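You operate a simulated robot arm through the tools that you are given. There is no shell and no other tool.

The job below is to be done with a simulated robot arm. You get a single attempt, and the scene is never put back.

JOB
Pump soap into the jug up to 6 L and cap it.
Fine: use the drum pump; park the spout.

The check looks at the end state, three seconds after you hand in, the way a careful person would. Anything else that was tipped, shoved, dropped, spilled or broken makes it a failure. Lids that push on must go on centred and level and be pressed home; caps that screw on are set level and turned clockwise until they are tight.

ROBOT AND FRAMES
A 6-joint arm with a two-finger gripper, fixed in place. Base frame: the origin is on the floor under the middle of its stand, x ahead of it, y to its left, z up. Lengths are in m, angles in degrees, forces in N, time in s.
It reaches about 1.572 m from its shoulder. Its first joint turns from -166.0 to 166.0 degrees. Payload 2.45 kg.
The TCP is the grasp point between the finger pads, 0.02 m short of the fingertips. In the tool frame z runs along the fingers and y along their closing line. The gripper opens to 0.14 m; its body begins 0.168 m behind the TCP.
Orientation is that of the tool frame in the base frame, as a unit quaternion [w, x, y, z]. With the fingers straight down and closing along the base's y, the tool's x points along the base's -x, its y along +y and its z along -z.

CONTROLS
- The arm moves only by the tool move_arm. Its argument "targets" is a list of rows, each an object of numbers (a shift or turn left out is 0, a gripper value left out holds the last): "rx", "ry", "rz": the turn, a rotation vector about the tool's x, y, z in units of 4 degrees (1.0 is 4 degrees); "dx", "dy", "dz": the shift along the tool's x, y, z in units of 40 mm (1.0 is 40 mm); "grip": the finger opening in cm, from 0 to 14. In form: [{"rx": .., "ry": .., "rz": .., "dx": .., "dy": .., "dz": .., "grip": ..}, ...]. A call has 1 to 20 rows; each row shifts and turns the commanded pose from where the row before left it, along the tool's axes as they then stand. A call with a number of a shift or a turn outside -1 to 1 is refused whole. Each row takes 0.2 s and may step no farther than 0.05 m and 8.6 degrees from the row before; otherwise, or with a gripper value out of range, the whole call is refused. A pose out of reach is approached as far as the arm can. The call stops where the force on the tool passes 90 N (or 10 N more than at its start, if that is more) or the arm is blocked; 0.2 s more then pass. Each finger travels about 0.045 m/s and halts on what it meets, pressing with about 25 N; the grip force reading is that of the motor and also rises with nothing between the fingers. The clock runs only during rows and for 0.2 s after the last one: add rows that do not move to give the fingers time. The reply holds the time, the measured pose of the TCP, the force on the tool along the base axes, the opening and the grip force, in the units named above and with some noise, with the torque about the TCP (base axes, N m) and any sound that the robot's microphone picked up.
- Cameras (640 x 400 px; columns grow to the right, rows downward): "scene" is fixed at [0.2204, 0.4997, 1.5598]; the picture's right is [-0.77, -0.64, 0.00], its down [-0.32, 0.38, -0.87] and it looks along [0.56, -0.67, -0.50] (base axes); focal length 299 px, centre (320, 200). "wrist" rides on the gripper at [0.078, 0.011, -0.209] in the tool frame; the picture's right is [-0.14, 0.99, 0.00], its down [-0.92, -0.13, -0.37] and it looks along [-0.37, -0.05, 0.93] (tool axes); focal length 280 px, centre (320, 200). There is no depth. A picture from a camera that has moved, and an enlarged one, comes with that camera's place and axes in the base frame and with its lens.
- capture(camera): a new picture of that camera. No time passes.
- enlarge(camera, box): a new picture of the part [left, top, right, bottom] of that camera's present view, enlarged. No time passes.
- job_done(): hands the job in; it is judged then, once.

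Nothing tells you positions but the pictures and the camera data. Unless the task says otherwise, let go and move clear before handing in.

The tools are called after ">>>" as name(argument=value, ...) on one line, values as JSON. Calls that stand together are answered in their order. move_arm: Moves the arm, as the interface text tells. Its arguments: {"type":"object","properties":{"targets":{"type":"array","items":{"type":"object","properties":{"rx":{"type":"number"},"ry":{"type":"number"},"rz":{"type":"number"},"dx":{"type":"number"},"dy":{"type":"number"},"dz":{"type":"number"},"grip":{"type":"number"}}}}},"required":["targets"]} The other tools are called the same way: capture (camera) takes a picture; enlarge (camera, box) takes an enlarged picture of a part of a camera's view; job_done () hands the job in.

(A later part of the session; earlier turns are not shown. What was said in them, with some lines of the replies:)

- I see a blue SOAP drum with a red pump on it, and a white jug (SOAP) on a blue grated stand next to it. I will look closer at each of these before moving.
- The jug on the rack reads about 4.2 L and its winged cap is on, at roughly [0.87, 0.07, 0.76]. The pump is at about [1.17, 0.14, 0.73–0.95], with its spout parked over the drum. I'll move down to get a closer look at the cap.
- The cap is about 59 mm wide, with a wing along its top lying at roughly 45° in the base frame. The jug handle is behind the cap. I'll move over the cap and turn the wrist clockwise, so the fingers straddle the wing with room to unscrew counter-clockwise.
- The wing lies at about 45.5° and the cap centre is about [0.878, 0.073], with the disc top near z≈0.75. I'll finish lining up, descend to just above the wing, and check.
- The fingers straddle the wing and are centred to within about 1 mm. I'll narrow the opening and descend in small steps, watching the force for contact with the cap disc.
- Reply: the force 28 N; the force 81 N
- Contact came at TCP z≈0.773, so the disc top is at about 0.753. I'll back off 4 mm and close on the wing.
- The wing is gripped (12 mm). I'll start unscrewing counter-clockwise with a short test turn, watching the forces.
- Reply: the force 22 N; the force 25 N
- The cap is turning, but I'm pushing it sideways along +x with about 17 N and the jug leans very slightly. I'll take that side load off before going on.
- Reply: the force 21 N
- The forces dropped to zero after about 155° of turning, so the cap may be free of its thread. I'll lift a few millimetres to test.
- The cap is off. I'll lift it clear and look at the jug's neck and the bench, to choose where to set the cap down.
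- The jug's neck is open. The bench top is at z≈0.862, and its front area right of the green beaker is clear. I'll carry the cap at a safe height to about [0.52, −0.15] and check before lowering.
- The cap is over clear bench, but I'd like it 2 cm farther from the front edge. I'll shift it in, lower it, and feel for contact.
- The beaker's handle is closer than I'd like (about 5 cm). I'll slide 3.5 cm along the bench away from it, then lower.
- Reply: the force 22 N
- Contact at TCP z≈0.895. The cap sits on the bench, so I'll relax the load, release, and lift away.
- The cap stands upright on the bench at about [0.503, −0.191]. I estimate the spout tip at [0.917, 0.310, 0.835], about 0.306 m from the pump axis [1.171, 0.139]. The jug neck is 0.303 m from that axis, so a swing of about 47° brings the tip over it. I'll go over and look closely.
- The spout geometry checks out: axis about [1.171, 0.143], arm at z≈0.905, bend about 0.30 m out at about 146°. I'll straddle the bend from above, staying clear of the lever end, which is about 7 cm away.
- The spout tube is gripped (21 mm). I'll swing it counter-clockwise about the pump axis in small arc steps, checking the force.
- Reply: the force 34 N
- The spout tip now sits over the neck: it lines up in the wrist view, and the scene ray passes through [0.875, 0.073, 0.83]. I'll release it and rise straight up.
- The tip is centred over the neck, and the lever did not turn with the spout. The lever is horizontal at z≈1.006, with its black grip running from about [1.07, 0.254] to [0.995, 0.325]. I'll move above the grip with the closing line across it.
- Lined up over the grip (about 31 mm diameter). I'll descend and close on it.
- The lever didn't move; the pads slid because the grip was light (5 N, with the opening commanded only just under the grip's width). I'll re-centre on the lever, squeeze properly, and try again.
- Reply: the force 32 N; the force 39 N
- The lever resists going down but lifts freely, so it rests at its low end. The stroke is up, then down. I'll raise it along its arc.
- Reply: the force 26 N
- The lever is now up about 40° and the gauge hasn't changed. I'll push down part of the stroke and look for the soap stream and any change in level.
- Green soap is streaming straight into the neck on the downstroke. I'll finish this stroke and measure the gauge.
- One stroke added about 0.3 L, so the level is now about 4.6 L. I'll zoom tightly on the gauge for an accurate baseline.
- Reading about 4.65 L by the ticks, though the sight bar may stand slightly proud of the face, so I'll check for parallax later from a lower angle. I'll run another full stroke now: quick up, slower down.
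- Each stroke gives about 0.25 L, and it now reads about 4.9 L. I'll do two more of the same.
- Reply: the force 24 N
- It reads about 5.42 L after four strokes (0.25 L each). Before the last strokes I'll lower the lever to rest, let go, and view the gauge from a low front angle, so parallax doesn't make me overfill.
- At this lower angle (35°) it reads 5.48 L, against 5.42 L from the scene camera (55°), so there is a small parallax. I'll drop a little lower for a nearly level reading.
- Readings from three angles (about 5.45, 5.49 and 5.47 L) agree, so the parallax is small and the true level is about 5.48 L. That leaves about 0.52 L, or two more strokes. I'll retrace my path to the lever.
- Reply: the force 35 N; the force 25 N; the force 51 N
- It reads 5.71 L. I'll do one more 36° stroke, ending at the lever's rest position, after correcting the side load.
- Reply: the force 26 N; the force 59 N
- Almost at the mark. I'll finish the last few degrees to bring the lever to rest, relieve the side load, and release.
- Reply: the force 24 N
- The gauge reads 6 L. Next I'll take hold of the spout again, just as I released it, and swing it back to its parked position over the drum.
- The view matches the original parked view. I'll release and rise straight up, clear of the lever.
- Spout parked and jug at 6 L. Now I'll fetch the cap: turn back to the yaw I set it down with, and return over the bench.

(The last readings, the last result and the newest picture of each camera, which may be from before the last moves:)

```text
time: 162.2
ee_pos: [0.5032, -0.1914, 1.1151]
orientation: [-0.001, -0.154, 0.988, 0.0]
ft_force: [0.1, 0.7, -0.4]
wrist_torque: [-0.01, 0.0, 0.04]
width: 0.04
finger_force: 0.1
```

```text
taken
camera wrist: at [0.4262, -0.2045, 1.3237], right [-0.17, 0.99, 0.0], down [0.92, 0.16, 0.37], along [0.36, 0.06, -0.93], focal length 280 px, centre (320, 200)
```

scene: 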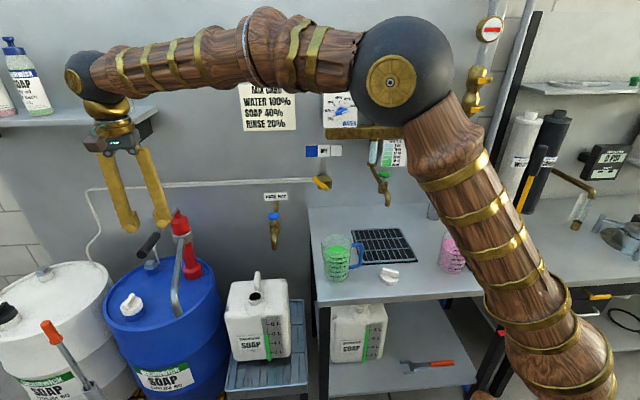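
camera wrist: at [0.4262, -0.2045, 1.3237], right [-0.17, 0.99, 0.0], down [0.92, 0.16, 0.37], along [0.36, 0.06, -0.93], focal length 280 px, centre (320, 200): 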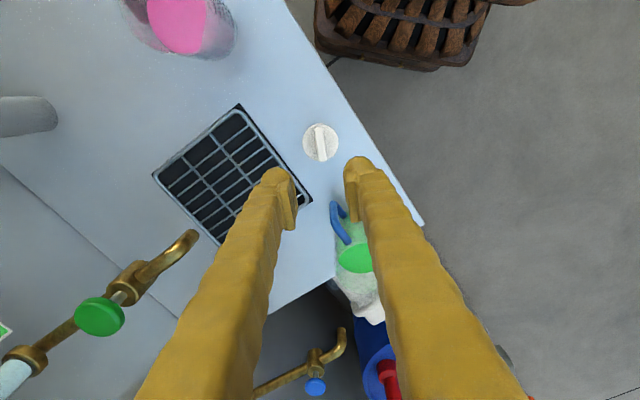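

>>> move_arm(targets=[{"grip": 3.5, "dz": 0.9}, {"dz": 0.9}, {"dz": 0.9}, {"dz": 0.9}, {"dz": 0.9}, {"dz": 0.4}, {}])

>>> enlarge(camera="wrist", box=[260, 120, 400, 250])

```text
time: 163.8
ee_pos: [0.5035, -0.1897, 0.9199]
orientation: [0.001, -0.154, 0.988, 0.0]
ft_force: [-0.5, 0.0, 0.3]
wrist_torque: [0.02, -0.04, 0.0]
width: 0.0349
finger_force: 0.1
```

```text
3.08 times, centred on (330, 185) of wrist
camera zoom: at [0.4271, -0.2032, 1.1268], right [-0.17, 0.99, 0.0], down [0.92, 0.16, 0.37], along [0.36, 0.06, -0.93], focal length 863 px, centre (289, 246)
```

zoom: 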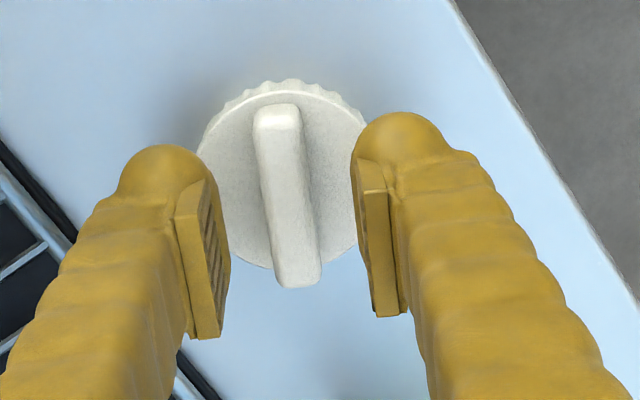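

>>> move_arm(targets=[{"dz": 0.3}, {"dz": 0.285}, {}, {"grip": 0.5}, {}, {}, {}])

>>> enlarge(camera="wrist", box=[260, 120, 400, 250])

```text
time: 165.4
ee_pos: [0.5033, -0.1909, 0.8957]
orientation: [0.0, -0.154, 0.988, 0.0]
ft_force: [0.7, 0.0, -0.7]
wrist_torque: [-0.01, 0.01, -0.01]
width: 0.0122
finger_force: 24.5
```

```text
3.08 times, centred on (330, 185) of wrist
camera zoom: at [0.4265, -0.2033, 1.1037], right [-0.17, 0.99, 0.0], down [0.92, 0.16, 0.37], along [0.36, 0.06, -0.93], focal length 863 px, centre (289, 246)
```

zoom: 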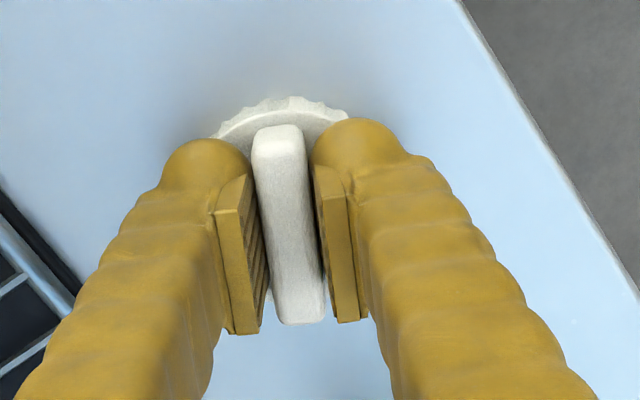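

>>> move_arm(targets=[{"dz": -0.3}, {"dz": -0.9}, {"dz": -0.9}, {"dz": -0.9}, {"dz": -0.9}, {"dz": -0.97}, {"dx": -0.989, "dy": 0.312}, {"dx": -0.989, "dy": 0.312}, {"dx": -0.989, "dy": 0.312}, {"dx": -0.989, "dy": 0.312}, {"dx": -0.989, "dy": 0.312}, {"dx": -0.989, "dy": 0.312}, {"dx": -0.989, "dy": 0.312}, {"dx": -0.989, "dy": 0.312}, {"dx": -0.989, "dy": 0.312}, {"dx": -0.989, "dy": 0.312}, {"dx": -0.989, "dy": 0.312}, {}])

>>> capture(camera="wrist")

>>> capture(camera="scene")

```text
time: 169.2
ee_pos: [0.879, 0.0732, 1.0922]
orientation: [0.0, -0.154, 0.988, -0.001]
ft_force: [-0.4, -0.1, -0.8]
wrist_torque: [-0.03, -0.02, 0.02]
width: 0.012
finger_force: 24.8
```

```text
taken
camera wrist: at [0.8008, 0.0598, 1.2988], right [-0.17, 0.99, 0.0], down [0.92, 0.16, 0.37], along [0.36, 0.06, -0.93], focal length 280 px, centre (320, 200)
```

wrist: 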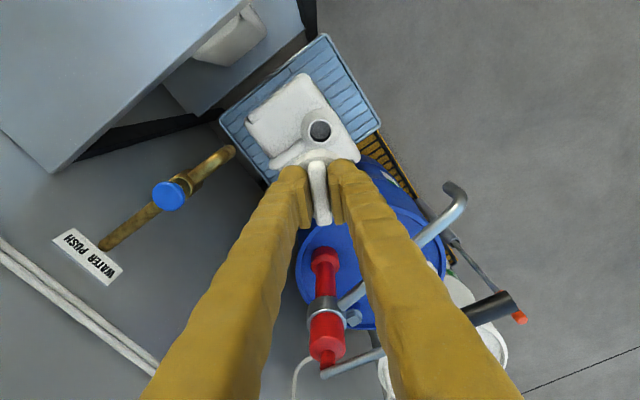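

```text
taken
```

scene: 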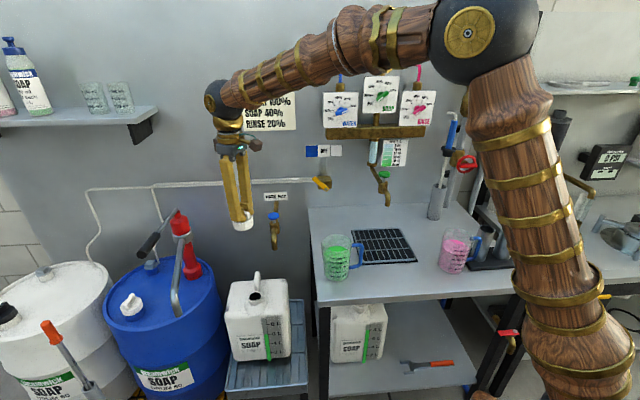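

>>> enlarge(camera="wrist", box=[270, 80, 370, 180])

>>> enlarge(camera="scene", box=[220, 260, 320, 370])

```text
4.00 times, centred on (320, 130) of wrist
camera zoom: at [0.8008, 0.0598, 1.2988], right [-0.17, 0.99, 0.0], down [0.92, 0.16, 0.37], along [0.36, 0.06, -0.93], focal length 1122 px, centre (320, 480)
```

zoom: 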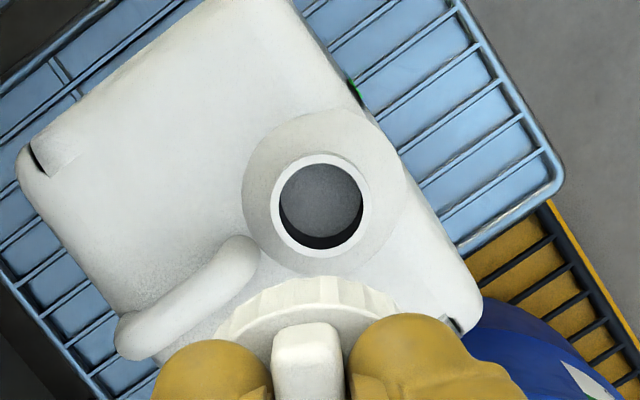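

```text
3.64 times, centred on (270, 315) of scene
camera zoom: at [0.2204, 0.4997, 1.5598], right [-0.77, -0.64, 0.0], down [-0.32, 0.38, -0.87], along [0.56, -0.67, -0.5], focal length 1086 px, centre (502, -218)
```

zoom: 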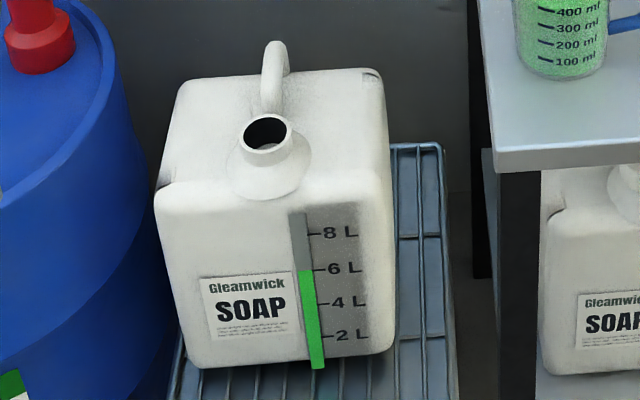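

>>> move_arm(targets=[{}])

>>> move_arm(targets=[{}])

>>> move_arm(targets=[{}])

>>> move_arm(targets=[{}])

```text
time: 169.6
ee_pos: [0.8779, 0.0737, 1.09]
orientation: [0.001, -0.154, 0.988, 0.0]
ft_force: [0.3, 0.3, -0.5]
wrist_torque: [-0.01, -0.01, 0.03]
width: 0.0121
finger_force: 25.1
```

```text
time: 170.0
ee_pos: [0.8778, 0.0728, 1.0917]
orientation: [0.001, -0.154, 0.988, 0.0]
ft_force: [0.2, -0.1, -0.2]
wrist_torque: [0.03, 0.02, -0.02]
width: 0.0124
finger_force: 25.8
```

```text
time: 170.4
ee_pos: [0.8777, 0.073, 1.091]
orientation: [0.0, -0.153, 0.988, 0.0]
ft_force: [0.3, -0.5, -0.3]
wrist_torque: [0.0, 0.02, 0.01]
width: 0.0121
finger_force: 25.2
```

```text
time: 170.8
ee_pos: [0.8772, 0.0736, 1.0906]
orientation: [0.0, -0.154, 0.988, 0.0]
ft_force: [1.0, -0.3, -0.1]
wrist_torque: [-0.02, 0.04, 0.02]
width: 0.0123
finger_force: 25.4
```

>>> move_arm(targets=[{"dx": 0.045, "dy": -0.009}, {"dz": 0.909}, {"dz": 0.909}, {"dz": 0.909}, {"dz": 0.909}, {"dz": 0.909}, {"dz": 0.909}, {"dz": 0.909}, {"dz": 0.7}, {}])

>>> enlarge(camera="scene", box=[220, 260, 300, 320])

>>> enlarge(camera="wrist", box=[260, 120, 400, 250])

```text
time: 173.0
ee_pos: [0.8754, 0.0721, 0.8067]
orientation: [-0.001, -0.153, 0.988, 0.0]
ft_force: [-0.6, -0.5, -0.3]
wrist_torque: [0.0, 0.0, -0.01]
width: 0.0121
finger_force: 24.9
```

```text
6.67 times, centred on (260, 290) of scene
camera zoom: at [0.2204, 0.4997, 1.5598], right [-0.77, -0.64, 0.0], down [-0.32, 0.38, -0.87], along [0.56, -0.67, -0.5], focal length 1990 px, centre (720, -400)
```

zoom: 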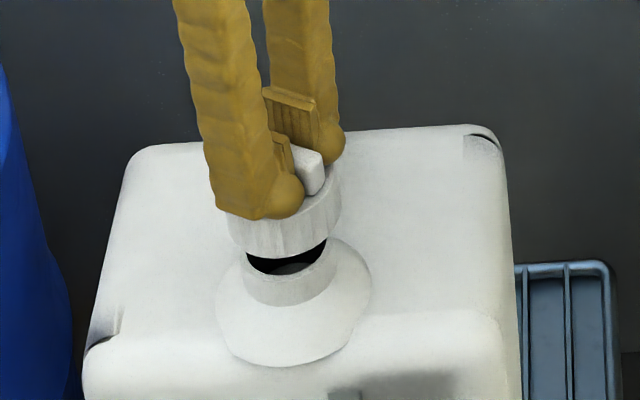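

```text
3.08 times, centred on (330, 185) of wrist
camera zoom: at [0.7974, 0.0587, 1.0151], right [-0.17, 0.99, 0.0], down [0.92, 0.16, 0.37], along [0.36, 0.06, -0.93], focal length 863 px, centre (289, 246)
```

zoom: 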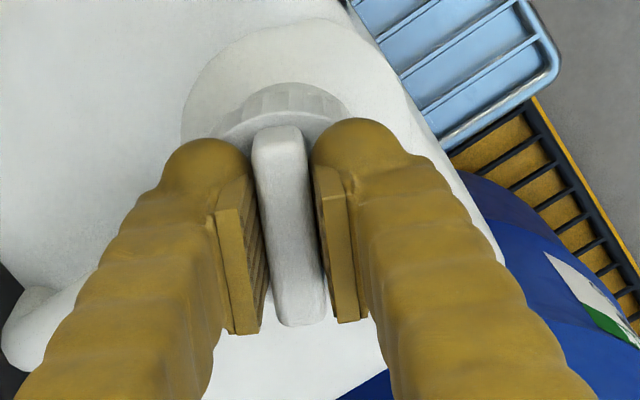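

The cap is centred over the neck in both views. I'll lower it gently until it seats.

>>> move_arm(targets=[{"dz": 0.3}, {"dz": 0.3}, {}])

>>> move_arm(targets=[{"dz": 0.05}, {}])

>>> move_arm(targets=[{"dz": 0.05}, {}])

>>> enlarge(camera="scene", box=[220, 260, 300, 320])

```text
time: 173.8
ee_pos: [0.8745, 0.0728, 0.7825]
orientation: [0.0, -0.154, 0.988, 0.0]
ft_force: [0.0, 0.1, 0.3]
wrist_torque: [0.02, -0.01, 0.0]
width: 0.0122
finger_force: 24.8
```

```text
time: 174.4
ee_pos: [0.8748, 0.0719, 0.783]
orientation: [0.0, -0.155, 0.988, 0.0]
ft_force: [0.0, 0.2, -0.4]
wrist_torque: [0.04, 0.01, -0.02]
width: 0.0121
finger_force: 24.8
```

```text
time: 175.0
ee_pos: [0.8757, 0.0724, 0.779]
orientation: [-0.001, -0.154, 0.988, 0.0]
ft_force: [-0.2, -0.3, -0.7]
wrist_torque: [0.0, 0.02, 0.02]
width: 0.0125
finger_force: 24.5
```

```text
6.67 times, centred on (260, 290) of scene
camera zoom: at [0.2204, 0.4997, 1.5598], right [-0.77, -0.64, 0.0], down [-0.32, 0.38, -0.87], along [0.56, -0.67, -0.5], focal length 1990 px, centre (720, -400)
```

zoom: 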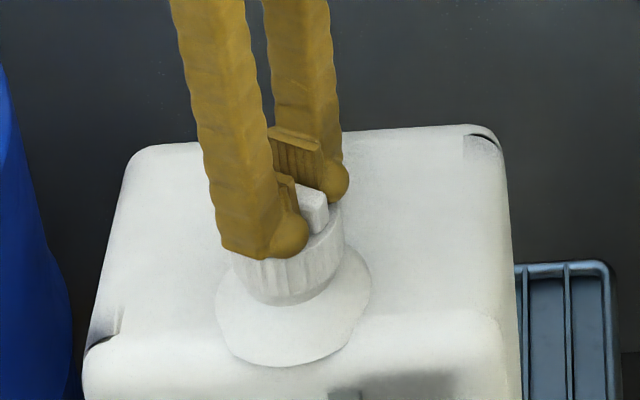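

>>> move_arm(targets=[{"dz": 0.03}, {}])

>>> move_arm(targets=[{"dz": 0.03}, {}])

>>> move_arm(targets=[{"dz": 0.03}, {}])

```text
time: 175.6
ee_pos: [0.8755, 0.0725, 0.7763]
orientation: [0.0, -0.153, 0.988, 0.0]
ft_force: [-0.5, -0.9, -0.1]
wrist_torque: [0.03, 0.02, -0.02]
width: 0.0121
finger_force: 24.9
```

```text
time: 176.2
ee_pos: [0.8744, 0.0722, 0.7765]
orientation: [0.0, -0.154, 0.988, 0.0]
ft_force: [-0.3, -0.1, -0.3]
wrist_torque: [-0.01, 0.0, -0.02]
width: 0.0121
finger_force: 25.2
```

```text
time: 176.8
ee_pos: [0.8752, 0.0723, 0.7748]
orientation: [0.0, -0.154, 0.988, 0.001]
ft_force: [3.3, 8.1, -0.7]
wrist_torque: [0.09, -0.11, -0.01]
width: 0.0122
finger_force: 24.8
```

The cap has seated on the neck with a slight side load. I'll trim that and start turning clockwise.

>>> move_arm(targets=[{"dy": 0.008, "dx": -0.006}, {"rz": 1}, {"rz": 1}, {"rz": 1}, {}])

>>> move_arm(targets=[{"rz": 1}, {"rz": 1}, {"rz": 1}, {"rz": 1}, {"rz": 1}, {}])

>>> enlarge(camera="scene", box=[220, 260, 320, 370])

```text
time: 178.0
ee_pos: [0.8758, 0.0742, 0.7758]
orientation: [0.0, -0.05, 0.999, 0.0]
ft_force: [0.6, 10.9, -2.2]
wrist_torque: [0.07, 0.04, 0.06]
width: 0.0119
finger_force: 24.4
```

```text
time: 179.4
ee_pos: [0.877, 0.0732, 0.7763]
orientation: [0.0, 0.125, 0.992, 0.0]
ft_force: [2.0, 25.5, -1.9]
wrist_torque: [0.27, 0.12, 0.05]
width: 0.0121
finger_force: 25.0
```

```text
3.64 times, centred on (270, 315) of scene
camera zoom: at [0.2204, 0.4997, 1.5598], right [-0.77, -0.64, 0.0], down [-0.32, 0.38, -0.87], along [0.56, -0.67, -0.5], focal length 1086 px, centre (502, -218)
```

zoom: 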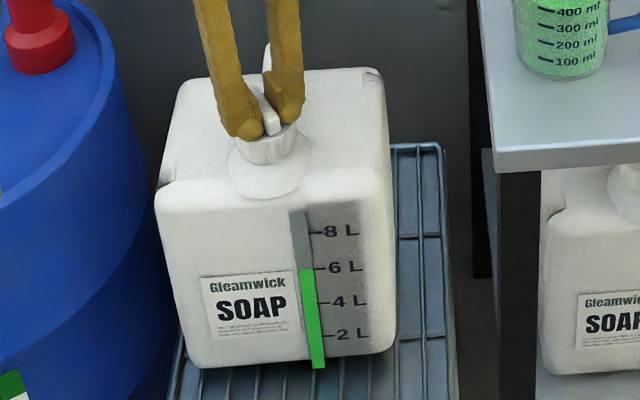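

>>> move_arm(targets=[{"dy": 0.03, "dx": 0.008}, {"rz": 1}, {"rz": 1}, {"rz": 1}, {"rz": 1}, {}])

```text
time: 180.8
ee_pos: [0.875, 0.0718, 0.7755]
orientation: [0.0, 0.262, 0.965, 0.0]
ft_force: [-4.7, 19.2, -2.0]
wrist_torque: [0.17, 0.12, 0.03]
width: 0.0122
finger_force: 25.5
```

>>> move_arm(targets=[{"dy": 0.021, "dx": 0.02}, {"rz": 1}, {"rz": 1}, {"rz": 1}, {"rz": 1}, {}])

```text
time: 182.2
ee_pos: [0.877, 0.0755, 0.7747]
orientation: [0.0, 0.394, 0.919, 0.0]
ft_force: [7.0, -3.0, -12.0]
wrist_torque: [-0.11, -0.15, -0.01]
width: 0.0121
finger_force: 24.7
```

>>> move_arm(targets=[{"dz": 0.012, "dy": 0.005}, {"rz": 1}, {"rz": 1}, {"rz": 1}, {"rz": 1}, {}])

```text
time: 183.6
ee_pos: [0.8763, 0.0741, 0.7755]
orientation: [0.0, 0.518, 0.855, 0.0]
ft_force: [7.1, -1.6, -2.0]
wrist_torque: [-0.03, -0.08, 0.02]
width: 0.0122
finger_force: 25.2
```

>>> move_arm(targets=[{"dy": 0.007}, {"rz": 1}, {"rz": 1}, {"rz": 1}, {"rz": 1}, {"rz": 1}, {}])

>>> move_arm(targets=[{"rz": 1}, {"rz": 1}, {"rz": 1}, {"rz": 1}, {}])

>>> enlarge(camera="scene", box=[220, 260, 320, 370])

```text
time: 185.2
ee_pos: [0.8755, 0.0741, 0.7755]
orientation: [0.001, 0.659, 0.752, 0.0]
ft_force: [22.1, 4.3, -4.9]
wrist_torque: [0.08, -0.24, 0.05]
width: 0.0121
finger_force: 24.0
```

```text
time: 186.4
ee_pos: [0.8761, 0.0746, 0.7761]
orientation: [0.0, 0.757, 0.654, -0.001]
ft_force: [23.8, 7.7, -2.3]
wrist_torque: [0.13, -0.24, 0.07]
width: 0.0117
finger_force: 25.2
```

```text
3.64 times, centred on (270, 315) of scene
camera zoom: at [0.2204, 0.4997, 1.5598], right [-0.77, -0.64, 0.0], down [-0.32, 0.38, -0.87], along [0.56, -0.67, -0.5], focal length 1086 px, centre (502, -218)
```

zoom: 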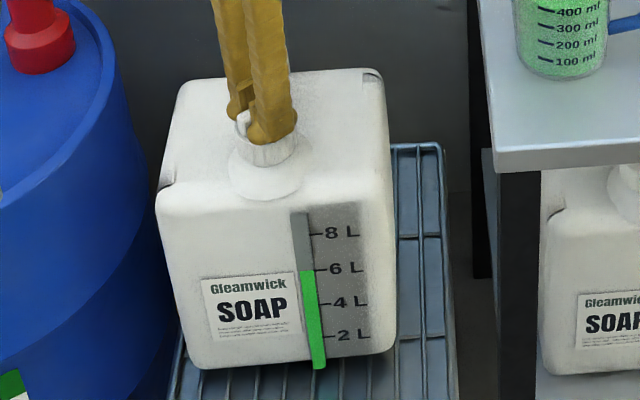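

>>> move_arm(targets=[{"dx": 0.014, "dy": 0.028}, {"rz": 1}, {"rz": 1}, {"rz": 1}, {"rz": 1}, {}])

>>> move_arm(targets=[{"rz": 1}, {"rz": 1}, {}])

```text
time: 187.8
ee_pos: [0.8782, 0.0746, 0.7748]
orientation: [0.0, 0.84, 0.542, 0.0]
ft_force: [3.8, -9.9, -3.2]
wrist_torque: [-0.2, 0.0, 0.03]
width: 0.0123
finger_force: 24.8
```

```text
time: 188.6
ee_pos: [0.8766, 0.0754, 0.7751]
orientation: [0.0, 0.876, 0.482, 0.0]
ft_force: [4.8, -16.0, -8.4]
wrist_torque: [-0.15, -0.05, 0.03]
width: 0.012
finger_force: 25.3
```

>>> move_arm(targets=[{"dx": -0.014, "dy": 0.015, "dz": 0.008}, {"rz": 1}, {"rz": 1}, {}])

>>> move_arm(targets=[{"rz": 1}, {}])

>>> move_arm(targets=[{"rz": 0.5}, {}])

```text
time: 189.6
ee_pos: [0.8775, 0.0749, 0.7749]
orientation: [0.0, 0.907, 0.42, 0.0]
ft_force: [3.2, 1.7, -2.5]
wrist_torque: [0.1, -0.07, 0.59]
width: 0.0122
finger_force: 24.8
```

```text
time: 190.2
ee_pos: [0.8768, 0.0748, 0.7751]
orientation: [0.0, 0.922, 0.387, 0.001]
ft_force: [1.3, 1.5, -1.9]
wrist_torque: [0.01, -0.04, 0.69]
width: 0.0142
finger_force: 24.8
```

```text
time: 190.8
ee_pos: [0.8765, 0.0744, 0.7747]
orientation: [0.0, 0.928, 0.371, 0.0]
ft_force: [3.7, 3.9, -1.8]
wrist_torque: [0.1, -0.03, 0.8]
width: 0.0152
finger_force: 24.9
```

Torque is building (0.6–0.8 N·m) and the fingers are starting to skew on the wing, so the cap is close to tight. I'll square the fingers to the wing, squeeze harder, and snug it.

>>> move_arm(targets=[{"rz": -0.8}, {"rz": -0.7}, {}])

>>> move_arm(targets=[{"grip": 0}, {}, {}, {}])

>>> move_arm(targets=[{"rz": 0.5}, {}])

>>> move_arm(targets=[{"rz": 0.5}, {}])

```text
time: 191.6
ee_pos: [0.8758, 0.0736, 0.7752]
orientation: [0.0, 0.907, 0.421, 0.0]
ft_force: [-0.6, -3.1, -2.1]
wrist_torque: [-0.04, 0.03, 0.56]
width: 0.0125
finger_force: 24.8
```

```text
time: 192.6
ee_pos: [0.8751, 0.0735, 0.7742]
orientation: [0.0, 0.908, 0.42, 0.0]
ft_force: [-2.4, -4.9, -3.4]
wrist_torque: [-0.06, 0.09, 0.6]
width: 0.0125
finger_force: 24.9
```

```text
time: 193.2
ee_pos: [0.8761, 0.074, 0.775]
orientation: [0.0, 0.915, 0.404, 0.001]
ft_force: [-2.2, -7.0, -2.6]
wrist_torque: [-0.09, 0.02, 0.66]
width: 0.0136
finger_force: 24.6
```

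```text
time: 193.8
ee_pos: [0.8778, 0.074, 0.7743]
orientation: [0.001, 0.922, 0.388, 0.0]
ft_force: [-4.6, -2.8, -0.8]
wrist_torque: [-0.03, 0.06, 0.71]
width: 0.0145
finger_force: 25.3
```

>>> move_arm(targets=[{"rz": -1}, {"grip": 3.5}, {}, {}, {}, {"dz": -0.3}, {"dz": -0.3}, {"dz": -0.2}, {}])

>>> enlarge(camera="wrist", box=[260, 120, 400, 250])

>>> enlarge(camera="scene", box=[220, 260, 300, 320])

```text
time: 195.8
ee_pos: [0.8775, 0.074, 0.8072]
orientation: [0.0, 0.908, 0.42, 0.0]
ft_force: [0.4, 0.4, -0.1]
wrist_torque: [-0.03, 0.01, 0.01]
width: 0.0352
finger_force: 0.2
```

```text
3.08 times, centred on (330, 185) of wrist
camera zoom: at [0.9363, 0.1266, 1.0147], right [0.67, -0.75, 0.0], down [-0.69, -0.62, 0.37], along [-0.28, -0.25, -0.93], focal length 863 px, centre (289, 246)
```

zoom: 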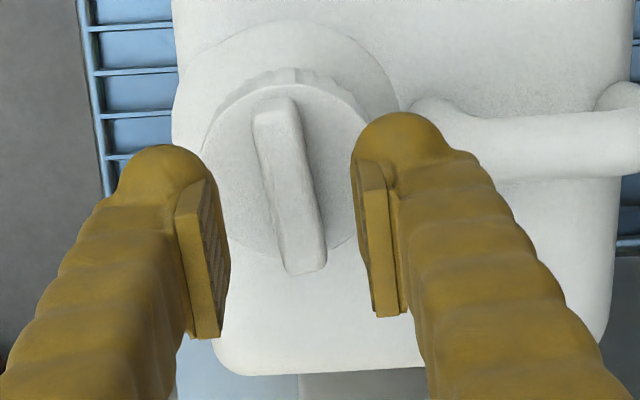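

```text
6.67 times, centred on (260, 290) of scene
camera zoom: at [0.2204, 0.4997, 1.5598], right [-0.77, -0.64, 0.0], down [-0.32, 0.38, -0.87], along [0.56, -0.67, -0.5], focal length 1990 px, centre (720, -400)
```

zoom: 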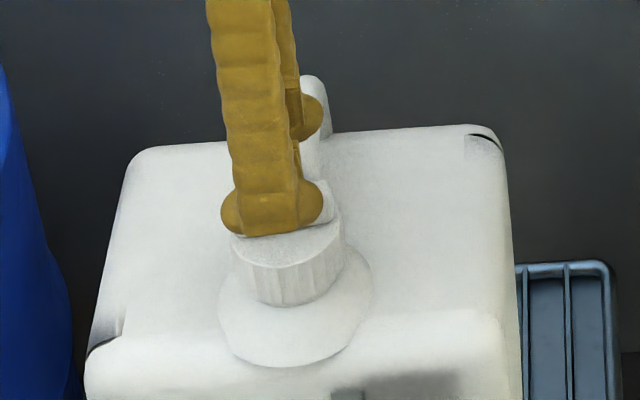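

The wing rests at about 51.5°, some 6° short of where it sat originally, because the 25 N grip can only put about 0.8 N·m on it. I'll turn the gripper so each finger's edge bears on an end of the wing, which gives more leverage, and then push it tight. First I'll rotate above the cap.

>>> move_arm(targets=[{"rz": -0.95, "grip": 4.4}, {"rz": -0.95}, {"rz": -0.95}, {"rz": -0.95}, {"rz": -0.95}, {"rz": -0.95}, {"rz": -0.95}, {"rz": -0.95}, {"rz": -0.95}, {"rz": -0.95}, {"rz": -0.95}, {"rz": -0.95}, {"rz": -0.95}, {"rz": -0.95}, {"rz": -0.95}, {"rz": -0.95}, {"rz": -0.95}, {"rz": -0.95}, {"rz": -0.95}, {"rz": -0.95}])

>>> move_arm(targets=[{"rz": -0.9125}, {"rz": -0.9125}, {"rz": -0.9125}, {"rz": -0.9125}, {"rz": -0.9125}, {"rz": -0.9125}, {"rz": -0.9125}, {"rz": -0.9125}, {"rz": -0.9125}, {"rz": -0.9125}, {"rz": -0.9125}, {"rz": -0.9125}, {"rz": -0.9125}, {"rz": -0.9125}, {"rz": -0.9125}, {"rz": -0.9125}, {"rz": -0.9125}, {"rz": -0.9125}, {}])

>>> enlarge(camera="wrist", box=[260, 120, 400, 250])

```text
time: 200.0
ee_pos: [0.876, 0.0739, 0.8058]
orientation: [0.0, 0.456, 0.89, -0.001]
ft_force: [-0.4, 0.3, -0.1]
wrist_torque: [0.0, 0.0, -0.03]
width: 0.044
finger_force: 0.0
```

```text
time: 204.0
ee_pos: [0.8774, 0.0744, 0.8062]
orientation: [0.001, -0.099, 0.995, -0.001]
ft_force: [0.9, 0.0, -0.7]
wrist_torque: [-0.03, -0.01, 0.05]
width: 0.0442
finger_force: 0.0
```

```text
3.08 times, centred on (330, 185) of wrist
camera zoom: at [0.799, 0.0693, 1.0147], right [-0.06, 1.0, 0.0], down [0.93, 0.06, 0.37], along [0.37, 0.02, -0.93], focal length 863 px, centre (289, 246)
```

zoom: 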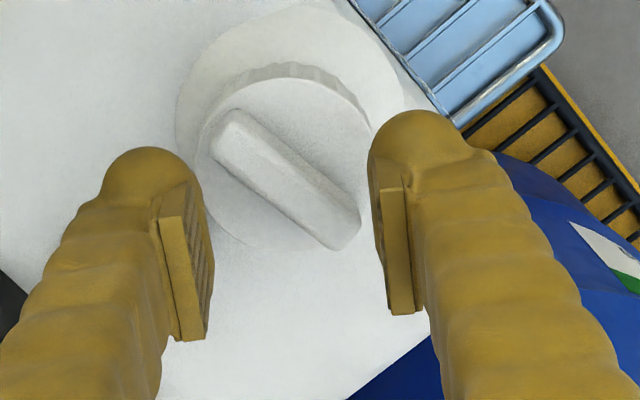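

>>> move_arm(targets=[{"dz": 0.3}, {"dz": 0.3}, {"dz": 0.1}, {}])

>>> enlarge(camera="wrist", box=[260, 120, 400, 250])

```text
time: 205.0
ee_pos: [0.8767, 0.0747, 0.778]
orientation: [0.0, -0.099, 0.995, 0.0]
ft_force: [0.8, -1.3, 0.5]
wrist_torque: [0.01, 0.02, 0.05]
width: 0.0446
finger_force: 0.4
```

```text
3.08 times, centred on (330, 185) of wrist
camera zoom: at [0.7989, 0.0695, 0.9865], right [-0.06, 1.0, 0.0], down [0.93, 0.06, 0.37], along [0.37, 0.02, -0.93], focal length 863 px, centre (289, 246)
```

zoom: 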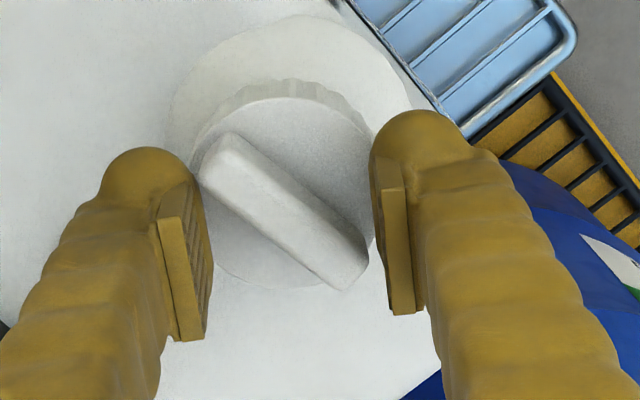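

>>> move_arm(targets=[{"rz": -1}, {"rz": -1}, {"rz": -0.3}, {"grip": 3.6, "dz": 0.04}, {}, {}])

>>> enlarge(camera="wrist", box=[260, 120, 400, 250])

```text
time: 206.4
ee_pos: [0.8773, 0.0739, 0.778]
orientation: [0.0, -0.178, 0.984, 0.0]
ft_force: [0.5, -0.6, -0.2]
wrist_torque: [0.01, -0.01, 0.02]
width: 0.0358
finger_force: 0.0
```

```text
3.08 times, centred on (330, 185) of wrist
camera zoom: at [0.8006, 0.057, 0.9851], right [-0.22, 0.98, 0.0], down [0.91, 0.2, 0.37], along [0.36, 0.08, -0.93], focal length 863 px, centre (289, 246)
```

zoom: 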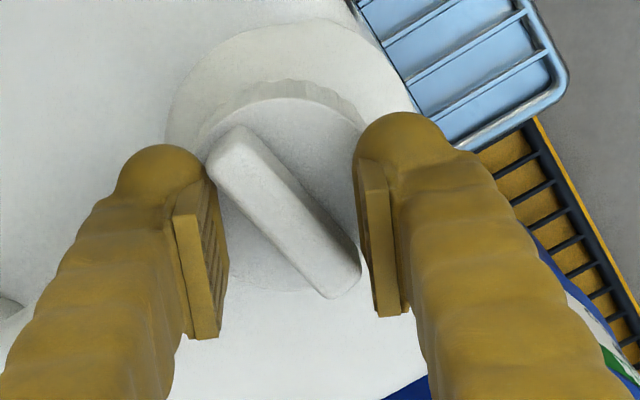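

>>> move_arm(targets=[{"dz": 0.03}, {"rz": 1}, {"rz": 0.5}, {}])

>>> move_arm(targets=[{"rz": 0.5}, {}])

>>> move_arm(targets=[{"rz": 0.5}, {}])

```text
time: 207.4
ee_pos: [0.8776, 0.0744, 0.7748]
orientation: [0.0, -0.127, 0.992, 0.0]
ft_force: [7.7, 0.8, 1.0]
wrist_torque: [0.02, 0.01, 1.3]
width: 0.0377
finger_force: 25.3
```

```text
time: 208.0
ee_pos: [0.8763, 0.0741, 0.7771]
orientation: [0.0, -0.109, 0.994, 0.0]
ft_force: [15.9, 5.4, -1.9]
wrist_torque: [0.11, -0.11, 1.9]
width: 0.0385
finger_force: 25.0
```

```text
time: 208.6
ee_pos: [0.8782, 0.0746, 0.7774]
orientation: [0.001, -0.092, 0.996, 0.001]
ft_force: [26.3, 1.6, -1.4]
wrist_torque: [0.15, -0.25, 1.69]
width: 0.0399
finger_force: 24.6
```

>>> enlarge(camera="wrist", box=[260, 120, 400, 250])

>>> enlarge(camera="scene", box=[220, 260, 320, 370])

```text
3.08 times, centred on (330, 185) of wrist
camera zoom: at [0.7994, 0.0701, 0.9841], right [-0.05, 1.0, 0.0], down [0.93, 0.04, 0.37], along [0.37, 0.02, -0.93], focal length 863 px, centre (289, 246)
```

zoom: 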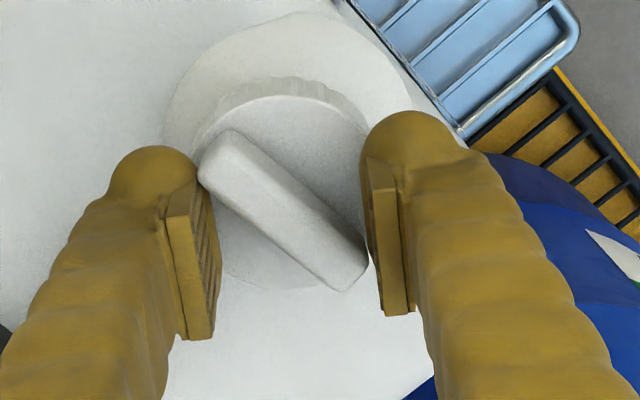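

```text
3.64 times, centred on (270, 315) of scene
camera zoom: at [0.2204, 0.4997, 1.5598], right [-0.77, -0.64, 0.0], down [-0.32, 0.38, -0.87], along [0.56, -0.67, -0.5], focal length 1086 px, centre (502, -218)
```

zoom: 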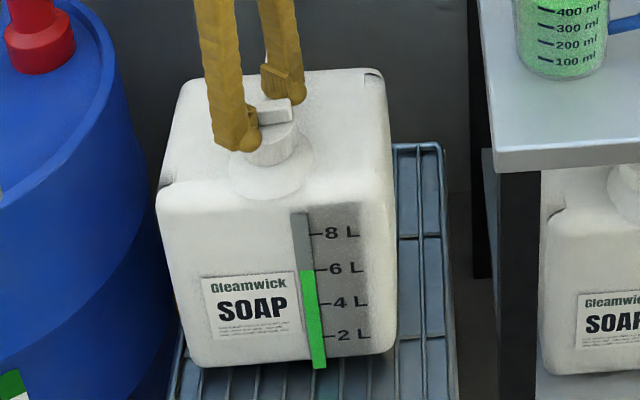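

About 1.9 N·m was reached and neither the cap nor the jug moved any further, so it is tight. I'll back off, lift away, and inspect.

>>> move_arm(targets=[{"rz": -1}, {"rz": -1}, {"grip": 5}, {}, {}, {"dz": -0.4}, {"dz": -0.9}, {"dz": -0.9}, {"dz": -0.9}, {"dz": -0.9}, {"dz": -0.9}, {}])

>>> enlarge(camera="scene", box=[220, 260, 320, 330])

>>> enlarge(camera="wrist", box=[260, 80, 380, 200])

```text
time: 211.2
ee_pos: [0.8774, 0.0741, 0.9716]
orientation: [0.0, -0.16, 0.987, 0.0]
ft_force: [-0.1, 0.1, 0.4]
wrist_torque: [0.0, 0.02, 0.03]
width: 0.0498
finger_force: 0.1
```

```text
5.71 times, centred on (270, 295) of scene
camera zoom: at [0.2204, 0.4997, 1.5598], right [-0.77, -0.64, 0.0], down [-0.32, 0.38, -0.87], along [0.56, -0.67, -0.5], focal length 1706 px, centre (606, -343)
```

zoom: 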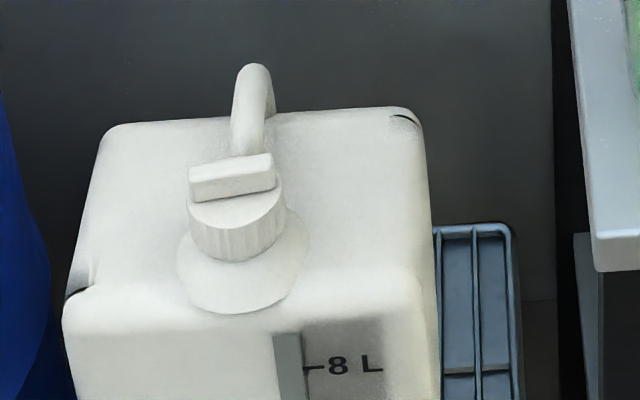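

```text
3.33 times, centred on (320, 140) of wrist
camera zoom: at [0.8, 0.059, 1.1797], right [-0.18, 0.98, 0.0], down [0.91, 0.17, 0.37], along [0.36, 0.07, -0.93], focal length 935 px, centre (320, 400)
```

zoom: 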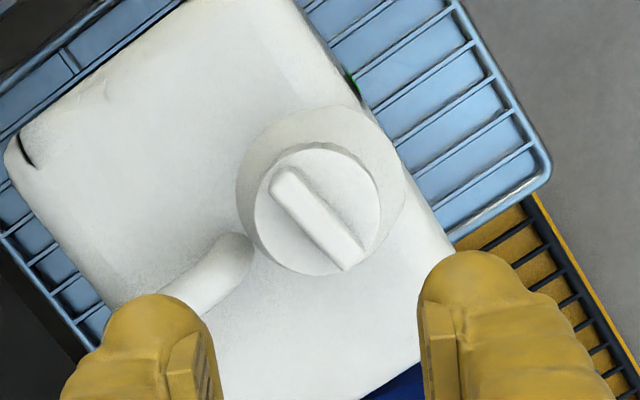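

The cap sits level and at its original height. Its wing ends about 8° from where it was, which fits it re-engaging at a slightly different point on the thread. I'll move the arm clear and check the whole scene.

>>> move_arm(targets=[{"dz": -0.95}, {"dz": -0.95}, {"dz": -0.95}, {"dz": -0.95}, {"dz": -0.95}, {"dz": -0.95}, {"dz": -0.95}, {"dz": -0.95}, {"dz": -0.95}, {"dx": 0.9}, {"dx": 0.9}, {"dx": 0.9}, {"dx": 0.9}, {}])

>>> capture(camera="scene")

>>> capture(camera="wrist")

>>> enlarge(camera="scene", box=[80, 190, 320, 400])

>>> enlarge(camera="scene", box=[258, 312, 290, 352])

```text
time: 214.2
ee_pos: [0.7399, 0.0276, 1.3143]
orientation: [0.0, -0.161, 0.987, 0.0]
ft_force: [0.1, 0.1, 0.0]
wrist_torque: [0.01, -0.01, 0.0]
width: 0.0498
finger_force: 0.1
```

```text
taken
```

scene: 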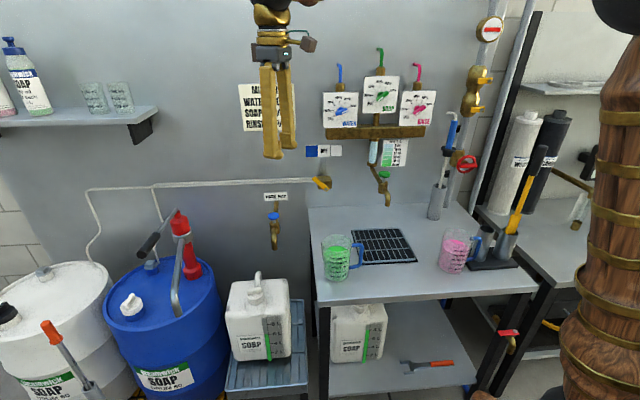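

```text
taken
camera wrist: at [0.6622, 0.0137, 1.5217], right [-0.18, 0.98, 0.0], down [0.91, 0.17, 0.37], along [0.36, 0.07, -0.93], focal length 280 px, centre (320, 200)
```

wrist: 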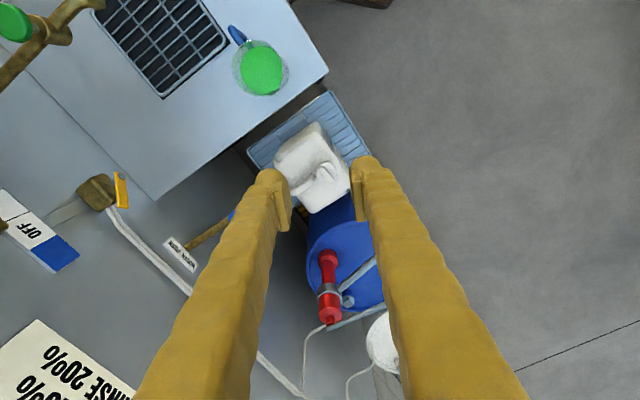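

```text
1.90 times, centred on (200, 295) of scene
camera zoom: at [0.2204, 0.4997, 1.5598], right [-0.77, -0.64, 0.0], down [-0.32, 0.38, -0.87], along [0.56, -0.67, -0.5], focal length 569 px, centre (549, 19)
```

zoom: 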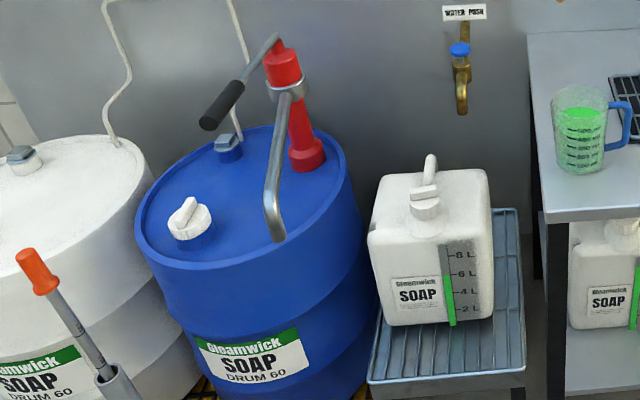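

```text
10.00 times, centred on (274, 332) of scene
camera zoom: at [0.2204, 0.4997, 1.5598], right [-0.77, -0.64, 0.0], down [-0.32, 0.38, -0.87], along [0.56, -0.67, -0.5], focal length 2986 px, centre (780, -1120)
```

zoom: 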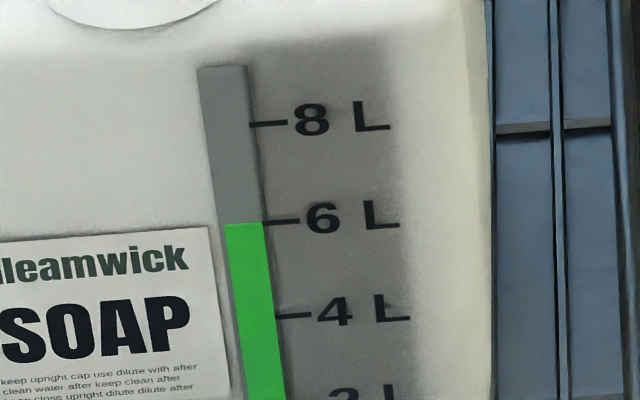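

The gauge reads 6 L, the cap is on level and tight, and the spout is parked over the drum where it started. The beakers, bench and drums look undisturbed, I see no spills, and the arm is clear. I'm handing in.

>>> job_done()

```text
The job is handed in.
```

The jug is filled to the 6 L mark with soap from the drum pump. It is capped, and the spout is back in its parked position over the drum. The job is handed in; no result has come back yet.

- **Level:** the gauge reads at the 6 L line. Just before the last two strokes I checked it from three angles, and they agreed to within about 0.04 L.
- **Cap:** it sits level and at its original height, and it held against about 1.9 N·m without turning further. Its wing ends about 8° from where it started, probably because it caught the thread at a slightly different point.
- **Spout:** returned to the same angle it started at. The pump lever rests about 1.5° higher than before. I left it there, because pressing it down could have pushed soap out over the drum.
- **Surroundings:** in the final pictures I saw no spills and nothing knocked or moved. The jug shifted about 3 mm while I was unscrewing the cap and is now back close to where it was.
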